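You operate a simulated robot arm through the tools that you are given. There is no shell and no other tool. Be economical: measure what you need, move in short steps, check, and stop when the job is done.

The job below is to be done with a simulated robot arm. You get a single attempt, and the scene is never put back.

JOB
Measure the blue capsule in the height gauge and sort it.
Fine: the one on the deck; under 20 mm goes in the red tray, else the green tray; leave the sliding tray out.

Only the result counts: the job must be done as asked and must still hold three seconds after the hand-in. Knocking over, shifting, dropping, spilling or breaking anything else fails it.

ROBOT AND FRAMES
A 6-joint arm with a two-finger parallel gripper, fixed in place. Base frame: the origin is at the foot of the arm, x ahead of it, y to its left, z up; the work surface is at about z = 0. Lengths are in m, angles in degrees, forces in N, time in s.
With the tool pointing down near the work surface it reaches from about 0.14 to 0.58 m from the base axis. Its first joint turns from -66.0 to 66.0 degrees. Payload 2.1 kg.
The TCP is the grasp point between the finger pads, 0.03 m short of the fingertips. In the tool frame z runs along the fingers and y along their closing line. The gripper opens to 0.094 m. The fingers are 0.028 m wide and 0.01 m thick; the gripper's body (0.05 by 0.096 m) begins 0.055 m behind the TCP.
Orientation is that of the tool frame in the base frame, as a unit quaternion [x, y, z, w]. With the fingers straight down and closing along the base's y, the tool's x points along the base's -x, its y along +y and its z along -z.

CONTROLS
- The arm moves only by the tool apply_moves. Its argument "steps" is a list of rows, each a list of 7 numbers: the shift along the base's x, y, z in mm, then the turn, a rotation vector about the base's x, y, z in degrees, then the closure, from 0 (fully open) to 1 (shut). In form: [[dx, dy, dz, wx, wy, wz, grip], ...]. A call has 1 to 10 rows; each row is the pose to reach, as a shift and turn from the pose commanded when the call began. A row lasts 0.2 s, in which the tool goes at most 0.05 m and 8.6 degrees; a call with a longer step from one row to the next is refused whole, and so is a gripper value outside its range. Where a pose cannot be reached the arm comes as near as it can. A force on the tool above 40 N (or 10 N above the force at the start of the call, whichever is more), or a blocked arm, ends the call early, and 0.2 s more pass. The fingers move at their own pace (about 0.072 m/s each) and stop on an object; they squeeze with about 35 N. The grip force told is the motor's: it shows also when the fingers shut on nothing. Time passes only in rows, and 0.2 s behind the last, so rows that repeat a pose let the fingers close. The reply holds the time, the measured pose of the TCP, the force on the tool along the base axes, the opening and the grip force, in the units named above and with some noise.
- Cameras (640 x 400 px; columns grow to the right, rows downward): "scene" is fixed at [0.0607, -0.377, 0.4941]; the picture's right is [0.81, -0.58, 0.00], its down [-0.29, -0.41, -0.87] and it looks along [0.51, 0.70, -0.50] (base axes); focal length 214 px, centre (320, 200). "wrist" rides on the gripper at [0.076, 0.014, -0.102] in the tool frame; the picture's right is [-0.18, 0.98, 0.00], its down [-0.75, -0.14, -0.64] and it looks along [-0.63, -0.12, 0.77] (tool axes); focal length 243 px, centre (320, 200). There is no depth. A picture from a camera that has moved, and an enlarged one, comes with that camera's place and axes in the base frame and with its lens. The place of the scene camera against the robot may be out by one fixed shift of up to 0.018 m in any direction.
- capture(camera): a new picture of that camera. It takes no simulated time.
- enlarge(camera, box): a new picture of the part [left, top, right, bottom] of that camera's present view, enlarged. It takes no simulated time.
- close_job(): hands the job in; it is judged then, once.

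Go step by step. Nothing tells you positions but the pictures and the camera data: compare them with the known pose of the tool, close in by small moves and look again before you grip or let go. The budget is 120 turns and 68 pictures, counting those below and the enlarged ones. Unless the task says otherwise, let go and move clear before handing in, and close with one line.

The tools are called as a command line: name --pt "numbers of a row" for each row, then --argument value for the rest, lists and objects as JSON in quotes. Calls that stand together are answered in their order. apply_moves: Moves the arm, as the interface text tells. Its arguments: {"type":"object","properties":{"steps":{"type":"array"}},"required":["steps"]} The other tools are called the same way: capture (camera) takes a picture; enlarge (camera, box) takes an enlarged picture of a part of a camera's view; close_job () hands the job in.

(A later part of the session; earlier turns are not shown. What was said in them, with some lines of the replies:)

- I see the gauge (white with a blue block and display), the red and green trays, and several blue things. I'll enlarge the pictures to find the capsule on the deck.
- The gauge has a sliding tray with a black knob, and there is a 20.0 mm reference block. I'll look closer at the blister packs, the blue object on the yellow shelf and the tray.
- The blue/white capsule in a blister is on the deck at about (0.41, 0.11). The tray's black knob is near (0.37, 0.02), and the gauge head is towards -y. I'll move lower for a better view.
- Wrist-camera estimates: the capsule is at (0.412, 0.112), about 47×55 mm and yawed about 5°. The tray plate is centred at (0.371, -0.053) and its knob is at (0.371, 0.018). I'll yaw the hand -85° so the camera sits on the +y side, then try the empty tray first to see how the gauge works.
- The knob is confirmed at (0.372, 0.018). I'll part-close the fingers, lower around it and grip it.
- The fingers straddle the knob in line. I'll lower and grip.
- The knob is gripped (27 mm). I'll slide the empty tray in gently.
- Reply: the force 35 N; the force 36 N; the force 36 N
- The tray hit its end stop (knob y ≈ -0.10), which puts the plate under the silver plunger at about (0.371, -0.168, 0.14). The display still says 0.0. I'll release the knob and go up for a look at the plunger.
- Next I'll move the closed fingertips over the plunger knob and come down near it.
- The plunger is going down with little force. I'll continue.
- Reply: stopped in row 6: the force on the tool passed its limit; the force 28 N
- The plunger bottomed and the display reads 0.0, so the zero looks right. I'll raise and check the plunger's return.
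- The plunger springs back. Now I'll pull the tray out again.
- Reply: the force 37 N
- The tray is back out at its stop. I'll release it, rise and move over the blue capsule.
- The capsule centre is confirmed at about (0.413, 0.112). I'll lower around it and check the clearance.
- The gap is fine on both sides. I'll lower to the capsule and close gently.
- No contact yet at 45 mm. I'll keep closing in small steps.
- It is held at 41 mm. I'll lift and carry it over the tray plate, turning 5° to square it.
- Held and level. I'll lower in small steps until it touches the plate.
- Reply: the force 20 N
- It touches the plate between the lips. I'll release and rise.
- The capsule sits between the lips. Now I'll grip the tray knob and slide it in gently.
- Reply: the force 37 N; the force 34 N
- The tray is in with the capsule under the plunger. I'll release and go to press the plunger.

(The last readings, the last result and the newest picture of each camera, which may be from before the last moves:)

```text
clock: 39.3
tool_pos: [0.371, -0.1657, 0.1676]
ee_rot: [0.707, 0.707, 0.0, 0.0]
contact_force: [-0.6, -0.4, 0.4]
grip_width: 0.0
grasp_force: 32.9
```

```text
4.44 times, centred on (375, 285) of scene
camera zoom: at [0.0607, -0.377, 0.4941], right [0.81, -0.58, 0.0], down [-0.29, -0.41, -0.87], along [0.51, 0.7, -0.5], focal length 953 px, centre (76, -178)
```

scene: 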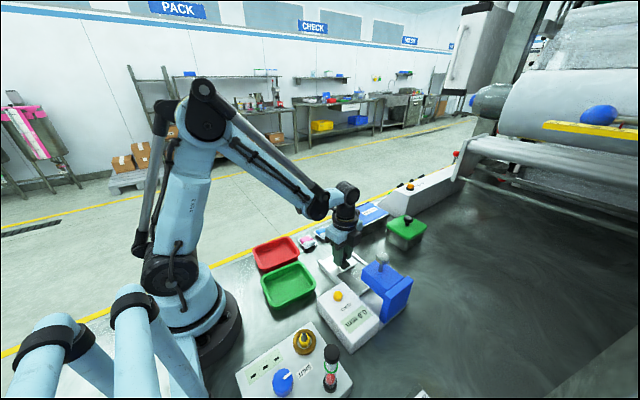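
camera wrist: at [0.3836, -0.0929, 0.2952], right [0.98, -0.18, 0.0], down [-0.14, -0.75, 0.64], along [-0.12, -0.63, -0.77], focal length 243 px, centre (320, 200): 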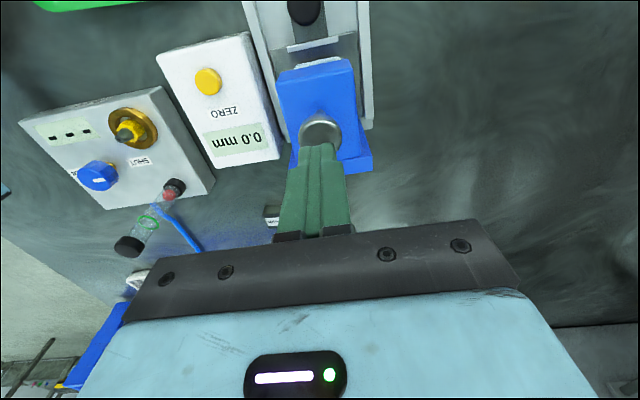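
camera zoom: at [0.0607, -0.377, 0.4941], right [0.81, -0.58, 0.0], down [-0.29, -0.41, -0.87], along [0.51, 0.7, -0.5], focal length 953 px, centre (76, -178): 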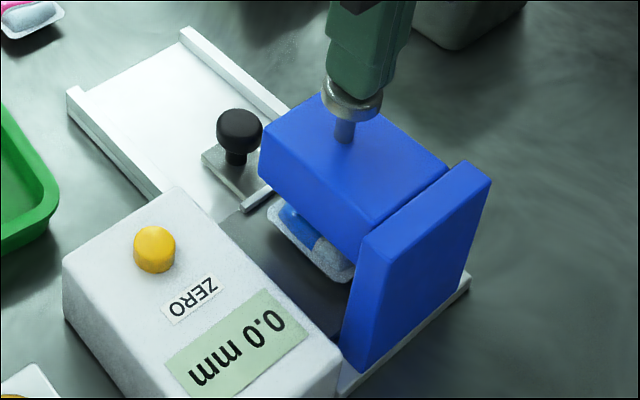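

apply_moves --pt "0 0 -2 0 0 0 1" --pt "0 0 -4 0 0 0 1" --pt "0 0 -6 0 0 0 1" --pt "0 0 -8 0 0 0 1"

enlarge --camera "scene" --box '[320, 240, 430, 330]'

```text
clock: 40.1
tool_pos: [0.371, -0.165, 0.1641]
ee_rot: [0.708, 0.707, -0.001, 0.0]
contact_force: [-0.7, 1.4, 17.7]
grip_width: 0.0001
grasp_force: 33.3
stopped in row 3: the force on the tool passed its limit (the readings are from after the stop); the commanded pose is now the measured one
```

```text
4.44 times, centred on (375, 285) of scene
camera zoom: at [0.0607, -0.377, 0.4941], right [0.81, -0.58, 0.0], down [-0.29, -0.41, -0.87], along [0.51, 0.7, -0.5], focal length 953 px, centre (76, -178)
```

zoom: 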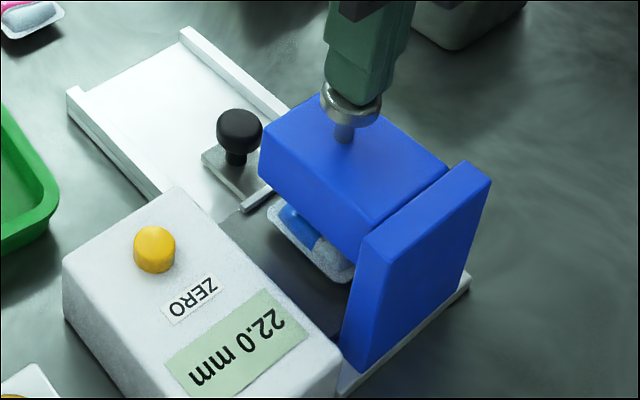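

The gauge reads 22.0 mm, but my plunger travel from the empty press to now was only about 19.5 mm, so I'd like an independent check before sorting. I'll raise and pull the tray out first.

apply_moves --pt "0 0 5 0 0 0 1" --pt "0 0 40 0 0 0 1" --pt "0 30 75 0 0 0 1" --pt "0 60 75 0 0 0 0.45" --pt "0 70 45 0 0 0 0.45" --pt "0 69 5 0 0 0 0.45" --pt "0 68 -40 0 0 0 0.45" --pt "0 67 -80 0 0 0 0.45" --pt "0 66 -111.5 0 0 0 0.45" --pt "0 66 -111.5 0 0 0 0.45"

enlarge --camera "scene" --box '[320, 230, 430, 330]'

```text
clock: 42.3
tool_pos: [0.3746, -0.0986, 0.0487]
ee_rot: [0.708, 0.706, -0.001, -0.001]
contact_force: [0.1, 0.8, 0.0]
grip_width: 0.0516
grasp_force: 0.0
```

```text
4.00 times, centred on (375, 280) of scene
camera zoom: at [0.0607, -0.377, 0.4941], right [0.81, -0.58, 0.0], down [-0.29, -0.41, -0.87], along [0.51, 0.7, -0.5], focal length 858 px, centre (100, -120)
```

zoom: 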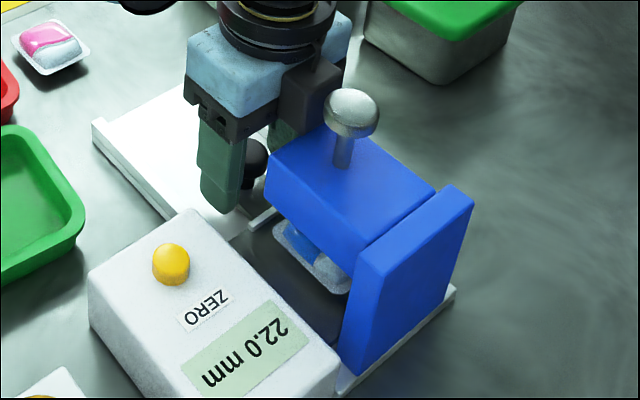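

apply_moves --pt "0 0 1 0 0 0 0.6" --pt "0 0 1 0 0 0 0.8" --pt "0 0 1 0 0 0 0.8" --pt "0 0 1 0 0 0 0.8"

```text
clock: 43.3
tool_pos: [0.372, -0.0975, 0.0502]
ee_rot: [0.708, 0.707, -0.002, -0.002]
contact_force: [-21.8, 0.9, -7.9]
grip_width: 0.031
grasp_force: 10.6
```

apply_moves --pt "-1 0 0 0 0 0 0.8" --pt "-1 0 0 0 0 0 0.8" --pt "-1 0 0 0 0 0 0.8"

```text
clock: 44.1
tool_pos: [0.3707, -0.0994, 0.051]
ee_rot: [0.707, 0.707, -0.002, -0.004]
contact_force: [-17.2, 3.4, -4.9]
grip_width: 0.0293
grasp_force: 9.9
```

capture --camera "wrist"

enlarge --camera "scene" --box '[320, 230, 400, 300]'

```text
22 pictures are left
camera wrist: at [0.3858, -0.023, 0.1541], right [0.98, -0.18, -0.01], down [-0.14, -0.75, 0.64], along [-0.12, -0.63, -0.77], focal length 243 px, centre (320, 200)
```

wrist: 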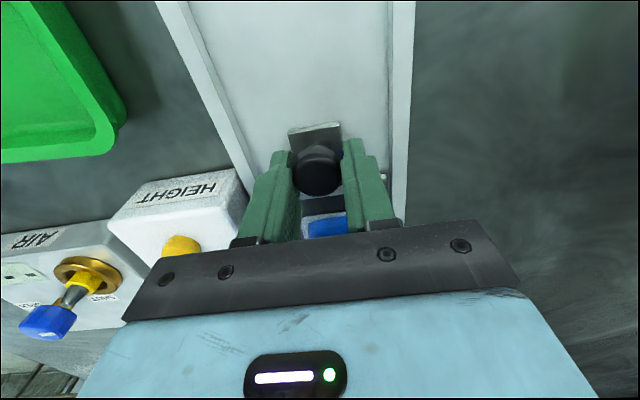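

```text
5.71 times, centred on (360, 265) of scene
camera zoom: at [0.0608, -0.377, 0.4941], right [0.81, -0.58, 0.0], down [-0.29, -0.41, -0.87], along [0.51, 0.7, -0.5], focal length 1226 px, centre (91, -171)
```

zoom: 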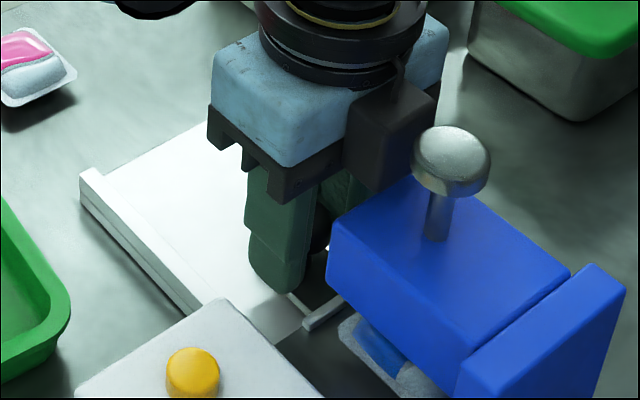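

The fingertips seem a touch low, catching the tab. I'll open, rise 3 mm and regrip.

apply_moves --pt "0 0 0 0 0 0 0.5" --pt "0 0 3 0 0 0 0.5" --pt "0 0 3 0 0 0 0.8" --pt "0 0 3 0 0 0 0.8" --pt "0 0 3 0 0 0 0.8"

```text
clock: 45.3
tool_pos: [0.3705, -0.0993, 0.0537]
ee_rot: [0.708, 0.706, -0.002, -0.001]
contact_force: [-17.9, 0.7, -0.9]
grip_width: 0.0272
grasp_force: 44.6
```

Good grip now. I'll pull the tray out.

apply_moves --pt "-1 4 0 0 0 0 0.8" --pt "-1 14 0 0 0 0 0.8" --pt "-1 27 0 0 0 0 0.8" --pt "-1 40 0 0 0 0 0.8" --pt "-1 54 0 0 0 0 0.8" --pt "-1 68 0 0 0 0 0.8" --pt "-1 82 0 0 0 0 0.8" --pt "-1 96 0 0 0 0 0.8" --pt "-1 109 0 0 0 0 0.8" --pt "-1 115 0 0 0 0 0.8"

```text
clock: 47.5
tool_pos: [0.3701, 0.0148, 0.0545]
ee_rot: [0.708, 0.706, 0.0, 0.0]
contact_force: [15.9, -0.1, -16.7]
grip_width: 0.0272
grasp_force: 45.0
```

apply_moves --pt "0 2 0 0 0 0 0.8" --pt "0 4 0 0 0 0 0.8" --pt "0 3 0 0 0 0 0.8" --pt "0 3 0 0 0 0 0.45" --pt "0 3 0 0 0 0 0.45" --pt "0 3 40 0 0 0 0.45" --pt "0 -15 70 0 0 0 0.6" --pt "0 -40 70 0 0 0 0.8" --pt "1 -70 60 0 0 0 1" --pt "1 -70 20 0 0 0 1"

capture --camera "wrist"

```text
clock: 49.7
tool_pos: [0.3712, -0.0554, 0.0739]
ee_rot: [0.707, 0.707, -0.001, 0.0]
contact_force: [-0.5, 0.6, 0.2]
grip_width: 0.0
grasp_force: 32.8
```

```text
20 pictures are left
camera wrist: at [0.3854, 0.0205, 0.1766], right [0.98, -0.18, 0.0], down [-0.14, -0.75, 0.64], along [-0.12, -0.63, -0.77], focal length 243 px, centre (320, 200)
```

wrist: 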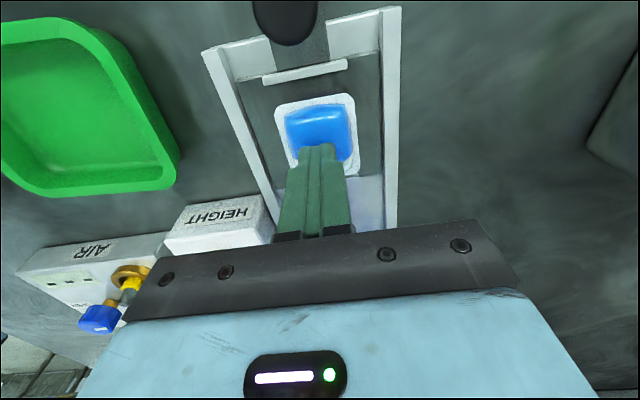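

Now an independent check: touching the capsule top lightly with the closed fingertips in 1 mm steps.

apply_moves --pt "0 0 -3 0 0 0 1" --pt "0 0 -5 0 0 0 1" --pt "0 0 -5 0 0 0 1"

apply_moves --pt "0 0 -1 0 0 0 1" --pt "0 0 -1 0 0 0 1"

apply_moves --pt "0 0 -0.5 0 0 0 1" --pt "0 0 -0.5 0 0 0 1"

```text
clock: 50.5
tool_pos: [0.3711, -0.0543, 0.0693]
ee_rot: [0.708, 0.706, -0.001, 0.0]
contact_force: [-1.7, -0.5, 13.7]
grip_width: 0.0002
grasp_force: 32.9
```

```text
clock: 51.0
tool_pos: [0.3705, -0.0542, 0.069]
ee_rot: [0.708, 0.706, -0.003, -0.001]
contact_force: [-0.5, 0.4, 18.3]
grip_width: 0.0002
grasp_force: 33.1
stopped in row 2: the force on the tool passed its limit (the readings are from after the stop); the commanded pose is now the measured one
```

```text
clock: 51.6
tool_pos: [0.3712, -0.0543, 0.0698]
ee_rot: [0.707, 0.707, -0.001, 0.0]
contact_force: [-0.8, 0.1, 18.1]
grip_width: 0.0
grasp_force: 33.2
stopped in row 2: the force on the tool passed its limit (the readings are from after the stop); the commanded pose is now the measured one
```

Touch at tool z ≈ 0.0693. Next I'll straddle the capsule with the open fingers and touch the plate the same way, for the difference.

apply_moves --pt "0 0 15 0 0 0 1" --pt "0 1.5 35 0 0 0 0.6" --pt "0 3 35 0 0 0 0.41" --pt "0 3 35 0 0 0 0.41" --pt "0 3 0 0 0 0 0.41" --pt "0 3 -12 0 0 0 0.41" --pt "0 3 -16 0 0 0 0.41" --pt "0 3 -16 0 0 0 0.41"

capture --camera "wrist"

```text
clock: 53.4
tool_pos: [0.3709, -0.0522, 0.0522]
ee_rot: [0.708, 0.706, -0.002, -0.001]
contact_force: [0.5, -0.1, 0.4]
grip_width: 0.0553
grasp_force: 0.0
```

```text
19 pictures are left
camera wrist: at [0.3853, 0.0233, 0.1555], right [0.98, -0.19, 0.0], down [-0.14, -0.75, 0.64], along [-0.12, -0.63, -0.77], focal length 243 px, centre (320, 200)
```

wrist: 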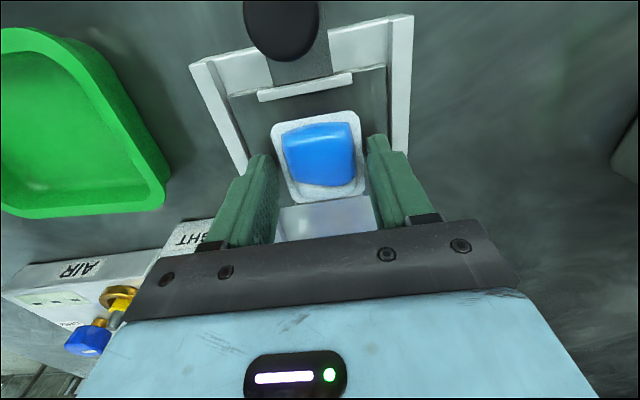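

apply_moves --pt "0 0 -1 0 0 0 0.41" --pt "0 0 -2 0 0 0 0.41" --pt "0 0 -2 0 0 0 0.41"

apply_moves --pt "0 0 -1 0 0 0 0.41" --pt "0 0 -1 0 0 0 0.41"

apply_moves --pt "0 0 -0.7 0 0 0 0.41" --pt "0 0 -0.7 0 0 0 0.41"

```text
clock: 54.2
tool_pos: [0.3703, -0.0513, 0.0509]
ee_rot: [0.708, 0.707, -0.002, -0.001]
contact_force: [0.7, -0.3, -1.2]
grip_width: 0.0552
grasp_force: 0.1
```

```text
clock: 54.8
tool_pos: [0.371, -0.0519, 0.0491]
ee_rot: [0.708, 0.706, -0.002, -0.001]
contact_force: [0.4, 0.3, -0.4]
grip_width: 0.0554
grasp_force: 0.1
```

```text
clock: 55.4
tool_pos: [0.3708, -0.0527, 0.049]
ee_rot: [0.708, 0.706, -0.001, -0.001]
contact_force: [-0.8, 0.4, 0.3]
grip_width: 0.0555
grasp_force: 0.1
```

apply_moves --pt "0 0 -0.7 0 0 0 0.41" --pt "0 0 -0.7 0 0 0 0.41"

apply_moves --pt "0 0 -0.7 0 0 0 0.41" --pt "0 0 -0.7 0 0 0 0.41"

apply_moves --pt "0 0 -0.7 0 0 0 0.41" --pt "0 0 -0.7 0 0 0 0.41"

```text
clock: 56.0
tool_pos: [0.3711, -0.0514, 0.05]
ee_rot: [0.708, 0.706, -0.002, -0.002]
contact_force: [0.2, 0.5, 0.3]
grip_width: 0.0556
grasp_force: 0.0
```

```text
clock: 56.6
tool_pos: [0.3703, -0.0524, 0.0473]
ee_rot: [0.708, 0.706, -0.002, -0.002]
contact_force: [0.3, 0.7, 4.9]
grip_width: 0.0552
grasp_force: 0.1
```

```text
clock: 57.2
tool_pos: [0.3709, -0.0526, 0.0483]
ee_rot: [0.708, 0.706, 0.0, -0.001]
contact_force: [-0.9, -0.1, 29.6]
grip_width: 0.0548
grasp_force: 0.1
```

Plate contact is at about z 0.048 and the capsule top at about 0.0695, so roughly 21.5 mm. That agrees with the gauge's 22.0 mm, so the capsule goes in the green tray. I'll raise 4 mm, grip it and lift.

apply_moves --pt "0 0 4 0 0 0 0.41" --pt "0 0 4 0 0 0 0.5" --pt "0 0 4 0 0 0 0.56" --pt "0 0 4 0 0 0 0.6" --pt "0 0 4 0 0 0 0.6" --pt "0 0 4 0 0 0 0.6" --pt "0 0 40 0 0 0 0.6" --pt "0 0 85 0 0 0 0.6" --pt "0 0 85 0 0 0 0.6"

capture --camera "wrist"

capture --camera "scene"

```text
clock: 59.2
tool_pos: [0.3715, -0.0539, 0.1354]
ee_rot: [0.707, 0.707, -0.001, -0.001]
contact_force: [0.6, 0.2, 0.9]
grip_width: 0.0409
grasp_force: 35.3
```

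```text
18 pictures are left
camera wrist: at [0.3848, 0.0225, 0.2382], right [0.98, -0.19, 0.0], down [-0.14, -0.75, 0.64], along [-0.12, -0.63, -0.77], focal length 243 px, centre (320, 200)
```

wrist: 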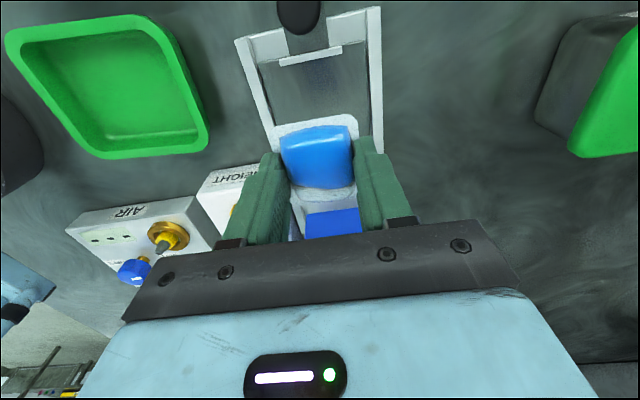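

```text
17 pictures are left
```

scene: 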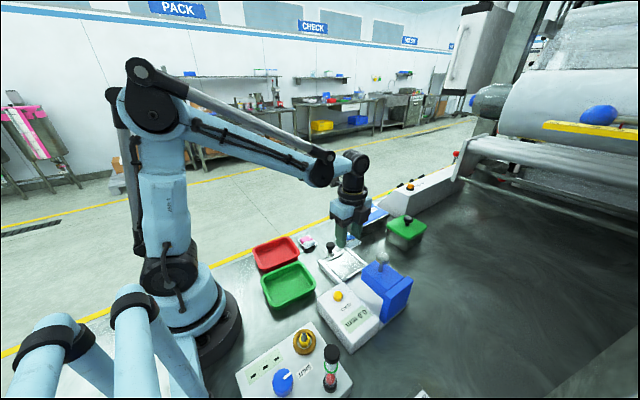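

The capsule is held level. The green tray is centred at about (0.209, -0.011), so I'll carry the capsule over it.

apply_moves --pt "-20 5 5 0 0 0 0.6" --pt "-50 13 5 0 0 0 0.6" --pt "-85 22 5 0 0 0 0.6" --pt "-120 31 5 0 0 0 0.6" --pt "-150 39 5 0 0 0 0.6" --pt "-162 42 0 0 0 0 0.6" --pt "-162 42 -20 0 0 0 0.6" --pt "-162 42 -20 0 0 0 0.6"

capture --camera "wrist"

enlarge --camera "scene" --box '[220, 200, 380, 320]'

```text
clock: 61.0
tool_pos: [0.2082, -0.011, 0.1115]
ee_rot: [0.708, 0.707, -0.001, -0.002]
contact_force: [0.3, -0.8, -0.1]
grip_width: 0.041
grasp_force: 34.9
```

```text
16 pictures are left
camera wrist: at [0.2222, 0.0654, 0.215], right [0.98, -0.19, 0.0], down [-0.14, -0.75, 0.64], along [-0.12, -0.63, -0.77], focal length 243 px, centre (320, 200)
```

wrist: 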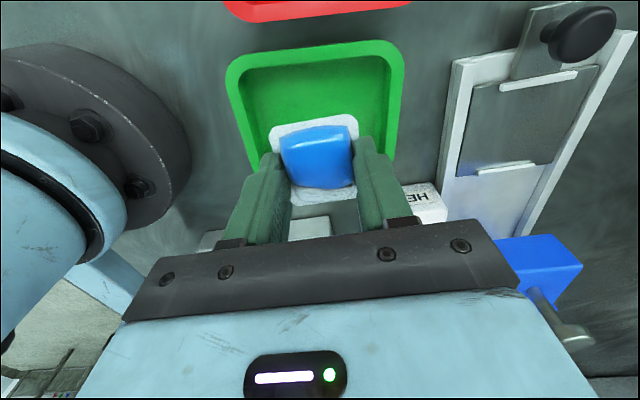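

```text
3.33 times, centred on (300, 260) of scene
camera zoom: at [0.0607, -0.377, 0.4941], right [0.81, -0.58, 0.0], down [-0.29, -0.41, -0.87], along [0.51, 0.7, -0.5], focal length 715 px, centre (387, 0)
```

zoom: 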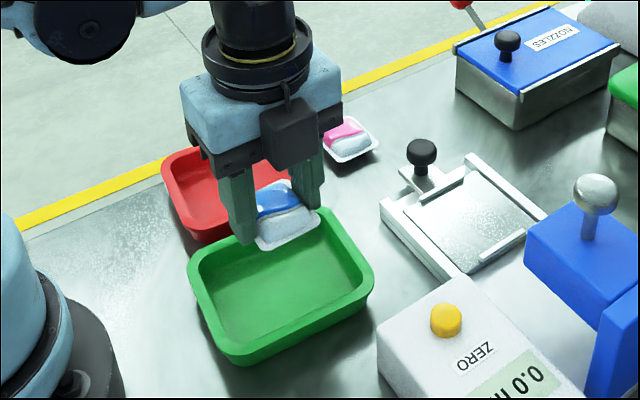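

It is centred over the green tray. I'll lower it in.

apply_moves --pt "0 0 -30 0 0 0 0.6" --pt "0 0 -55 0 0 0 0.6" --pt "0 0 -66 0 0 0 0.6" --pt "0 0 -69 0 0 0 0.6" --pt "0 0 -69 0 0 0 0.6"

capture --camera "wrist"

enlarge --camera "scene" --box '[220, 220, 340, 320]'

```text
clock: 62.2
tool_pos: [0.209, -0.0096, 0.0433]
ee_rot: [0.707, 0.707, -0.001, -0.001]
contact_force: [0.2, -0.8, 0.2]
grip_width: 0.041
grasp_force: 35.2
```

```text
14 pictures are left
camera wrist: at [0.2237, 0.0668, 0.1459], right [0.98, -0.19, 0.0], down [-0.14, -0.75, 0.64], along [-0.12, -0.63, -0.77], focal length 243 px, centre (320, 200)
```

wrist: 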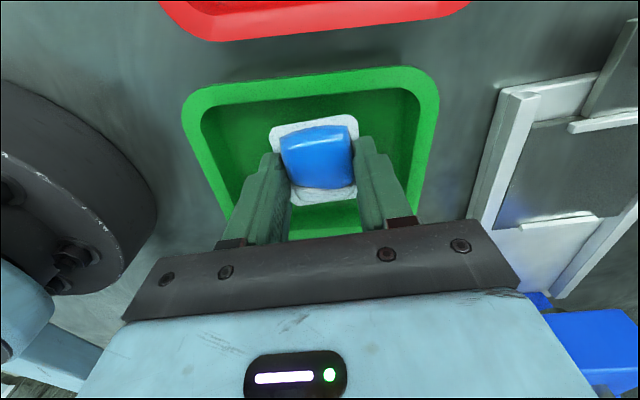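

```text
4.00 times, centred on (280, 270) of scene
camera zoom: at [0.0607, -0.377, 0.4941], right [0.81, -0.58, 0.0], down [-0.29, -0.41, -0.87], along [0.51, 0.7, -0.5], focal length 858 px, centre (480, -80)
```

zoom: 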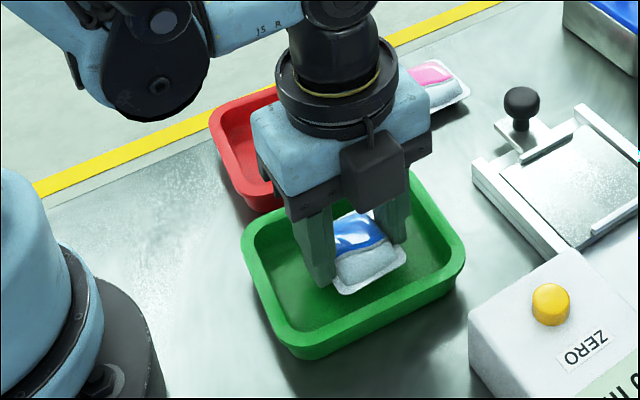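

apply_moves --pt "0 0 -1.5 0 0 0 0.6" --pt "0 0 -3 0 0 0 0.6" --pt "0 0 -3 0 0 0 0.6"

apply_moves --pt "0 0 -1 0 0 0 0.6" --pt "0 0 -1 0 0 0 0.6"

```text
clock: 63.0
tool_pos: [0.2096, -0.0094, 0.04]
ee_rot: [0.708, 0.706, -0.001, -0.001]
contact_force: [-0.5, 0.1, -0.9]
grip_width: 0.0411
grasp_force: 34.8
```

```text
clock: 63.6
tool_pos: [0.2098, -0.0108, 0.0391]
ee_rot: [0.708, 0.706, -0.001, -0.002]
contact_force: [-0.2, 0.0, 0.3]
grip_width: 0.0409
grasp_force: 35.2
```

apply_moves --pt "0 0 -1 0 0 0 0.6" --pt "0 0 -1 0 0 0 0.6"

apply_moves --pt "0 0 -1 0 0 0 0.6" --pt "0 0 -1 0 0 0 0.6"

```text
clock: 64.2
tool_pos: [0.2077, -0.0095, 0.0382]
ee_rot: [0.707, 0.707, -0.001, -0.001]
contact_force: [-0.2, -0.1, 0.0]
grip_width: 0.0408
grasp_force: 35.0
```

```text
clock: 64.8
tool_pos: [0.209, -0.0096, 0.0378]
ee_rot: [0.708, 0.706, -0.001, -0.002]
contact_force: [0.3, 0.2, 0.8]
grip_width: 0.0411
grasp_force: 35.5
```

Practically at the floor. I'll open gently and rise clear.

apply_moves --pt "0 0 0 0 0 0 0.55" --pt "0 0 0 0 0 0 0.48" --pt "0 0 0 0 0 0 0.44" --pt "0 0 0 0 0 0 0.44" --pt "0 0 30 0 0 0 0.44" --pt "0 0 75 0 0 0 0.44" --pt "0 0 120 0 0 0 0.44" --pt "30 -10 160 0 0 0 0.44"

enlarge --camera "scene" --box '[220, 200, 420, 340]'

capture --camera "wrist"

```text
refused: row 8 steps farther than a row can; nothing moved
```

```text
2.86 times, centred on (320, 270) of scene
camera zoom: at [0.0607, -0.377, 0.4941], right [0.81, -0.58, 0.0], down [-0.29, -0.41, -0.87], along [0.51, 0.7, -0.5], focal length 613 px, centre (320, 0)
```

zoom: 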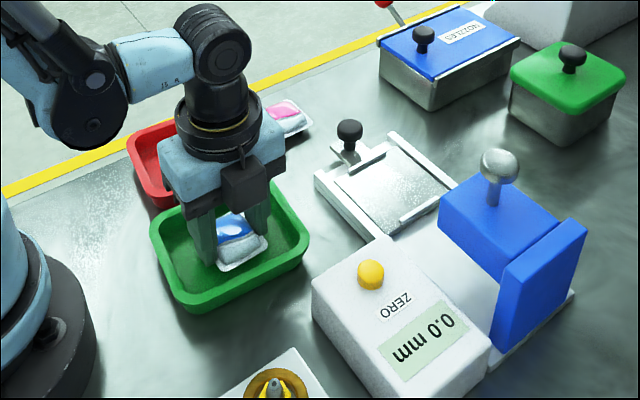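

```text
11 pictures are left
camera wrist: at [0.2237, 0.0665, 0.1408], right [0.98, -0.19, 0.0], down [-0.14, -0.75, 0.64], along [-0.12, -0.63, -0.77], focal length 243 px, centre (320, 200)
```

wrist: 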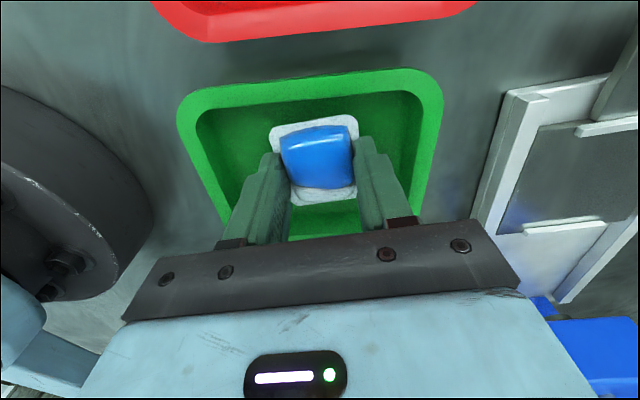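

One row was too long a step, so nothing moved. I'll resend it with shorter steps.

apply_moves --pt "0 0 0 0 0 0 0.55" --pt "0 0 0 0 0 0 0.48" --pt "0 0 0 0 0 0 0.44" --pt "0 0 0 0 0 0 0.44" --pt "0 0 30 0 0 0 0.44" --pt "0 0 70 0 0 0 0.44" --pt "0 0 110 0 0 0 0.44" --pt "20 0 150 0 0 0 0.44" --pt "40 0 180 0 0 0 0.44"

enlarge --camera "scene" --box '[220, 200, 420, 340]'

capture --camera "wrist"

```text
clock: 66.8
tool_pos: [0.249, -0.0082, 0.2157]
ee_rot: [0.708, 0.706, -0.002, -0.002]
contact_force: [0.1, 0.0, -0.8]
grip_width: 0.0525
grasp_force: 0.1
```

```text
2.86 times, centred on (320, 270) of scene
camera zoom: at [0.0607, -0.377, 0.4941], right [0.81, -0.58, 0.0], down [-0.29, -0.41, -0.87], along [0.51, 0.7, -0.5], focal length 613 px, centre (320, 0)
```

zoom: 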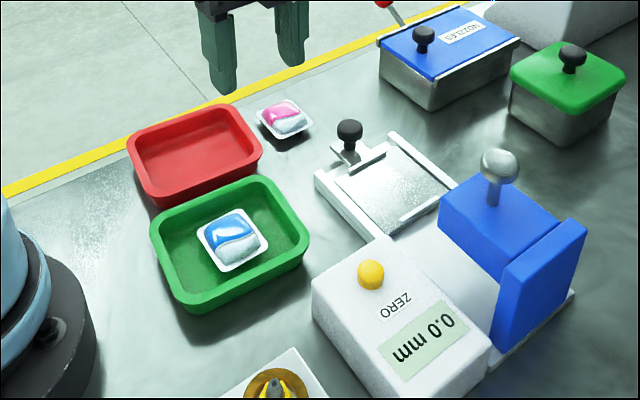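

```text
9 pictures are left
camera wrist: at [0.2628, 0.067, 0.3185], right [0.98, -0.19, 0.0], down [-0.14, -0.75, 0.64], along [-0.12, -0.63, -0.77], focal length 243 px, centre (320, 200)
```

wrist: 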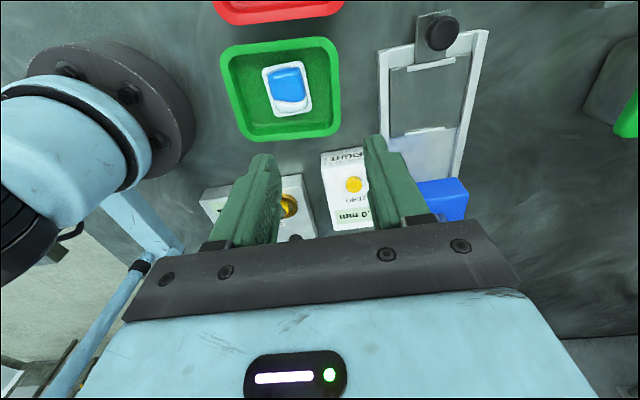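

The capsule lies flat in the green tray, the gauge tray is out at its stop, and the hand is clear, so I'm handing in.

close_job

```text
The job is handed in.
```

The blue capsule from the deck measured 22.0 mm in the gauge, so I put it in the green tray and left the sliding tray out.
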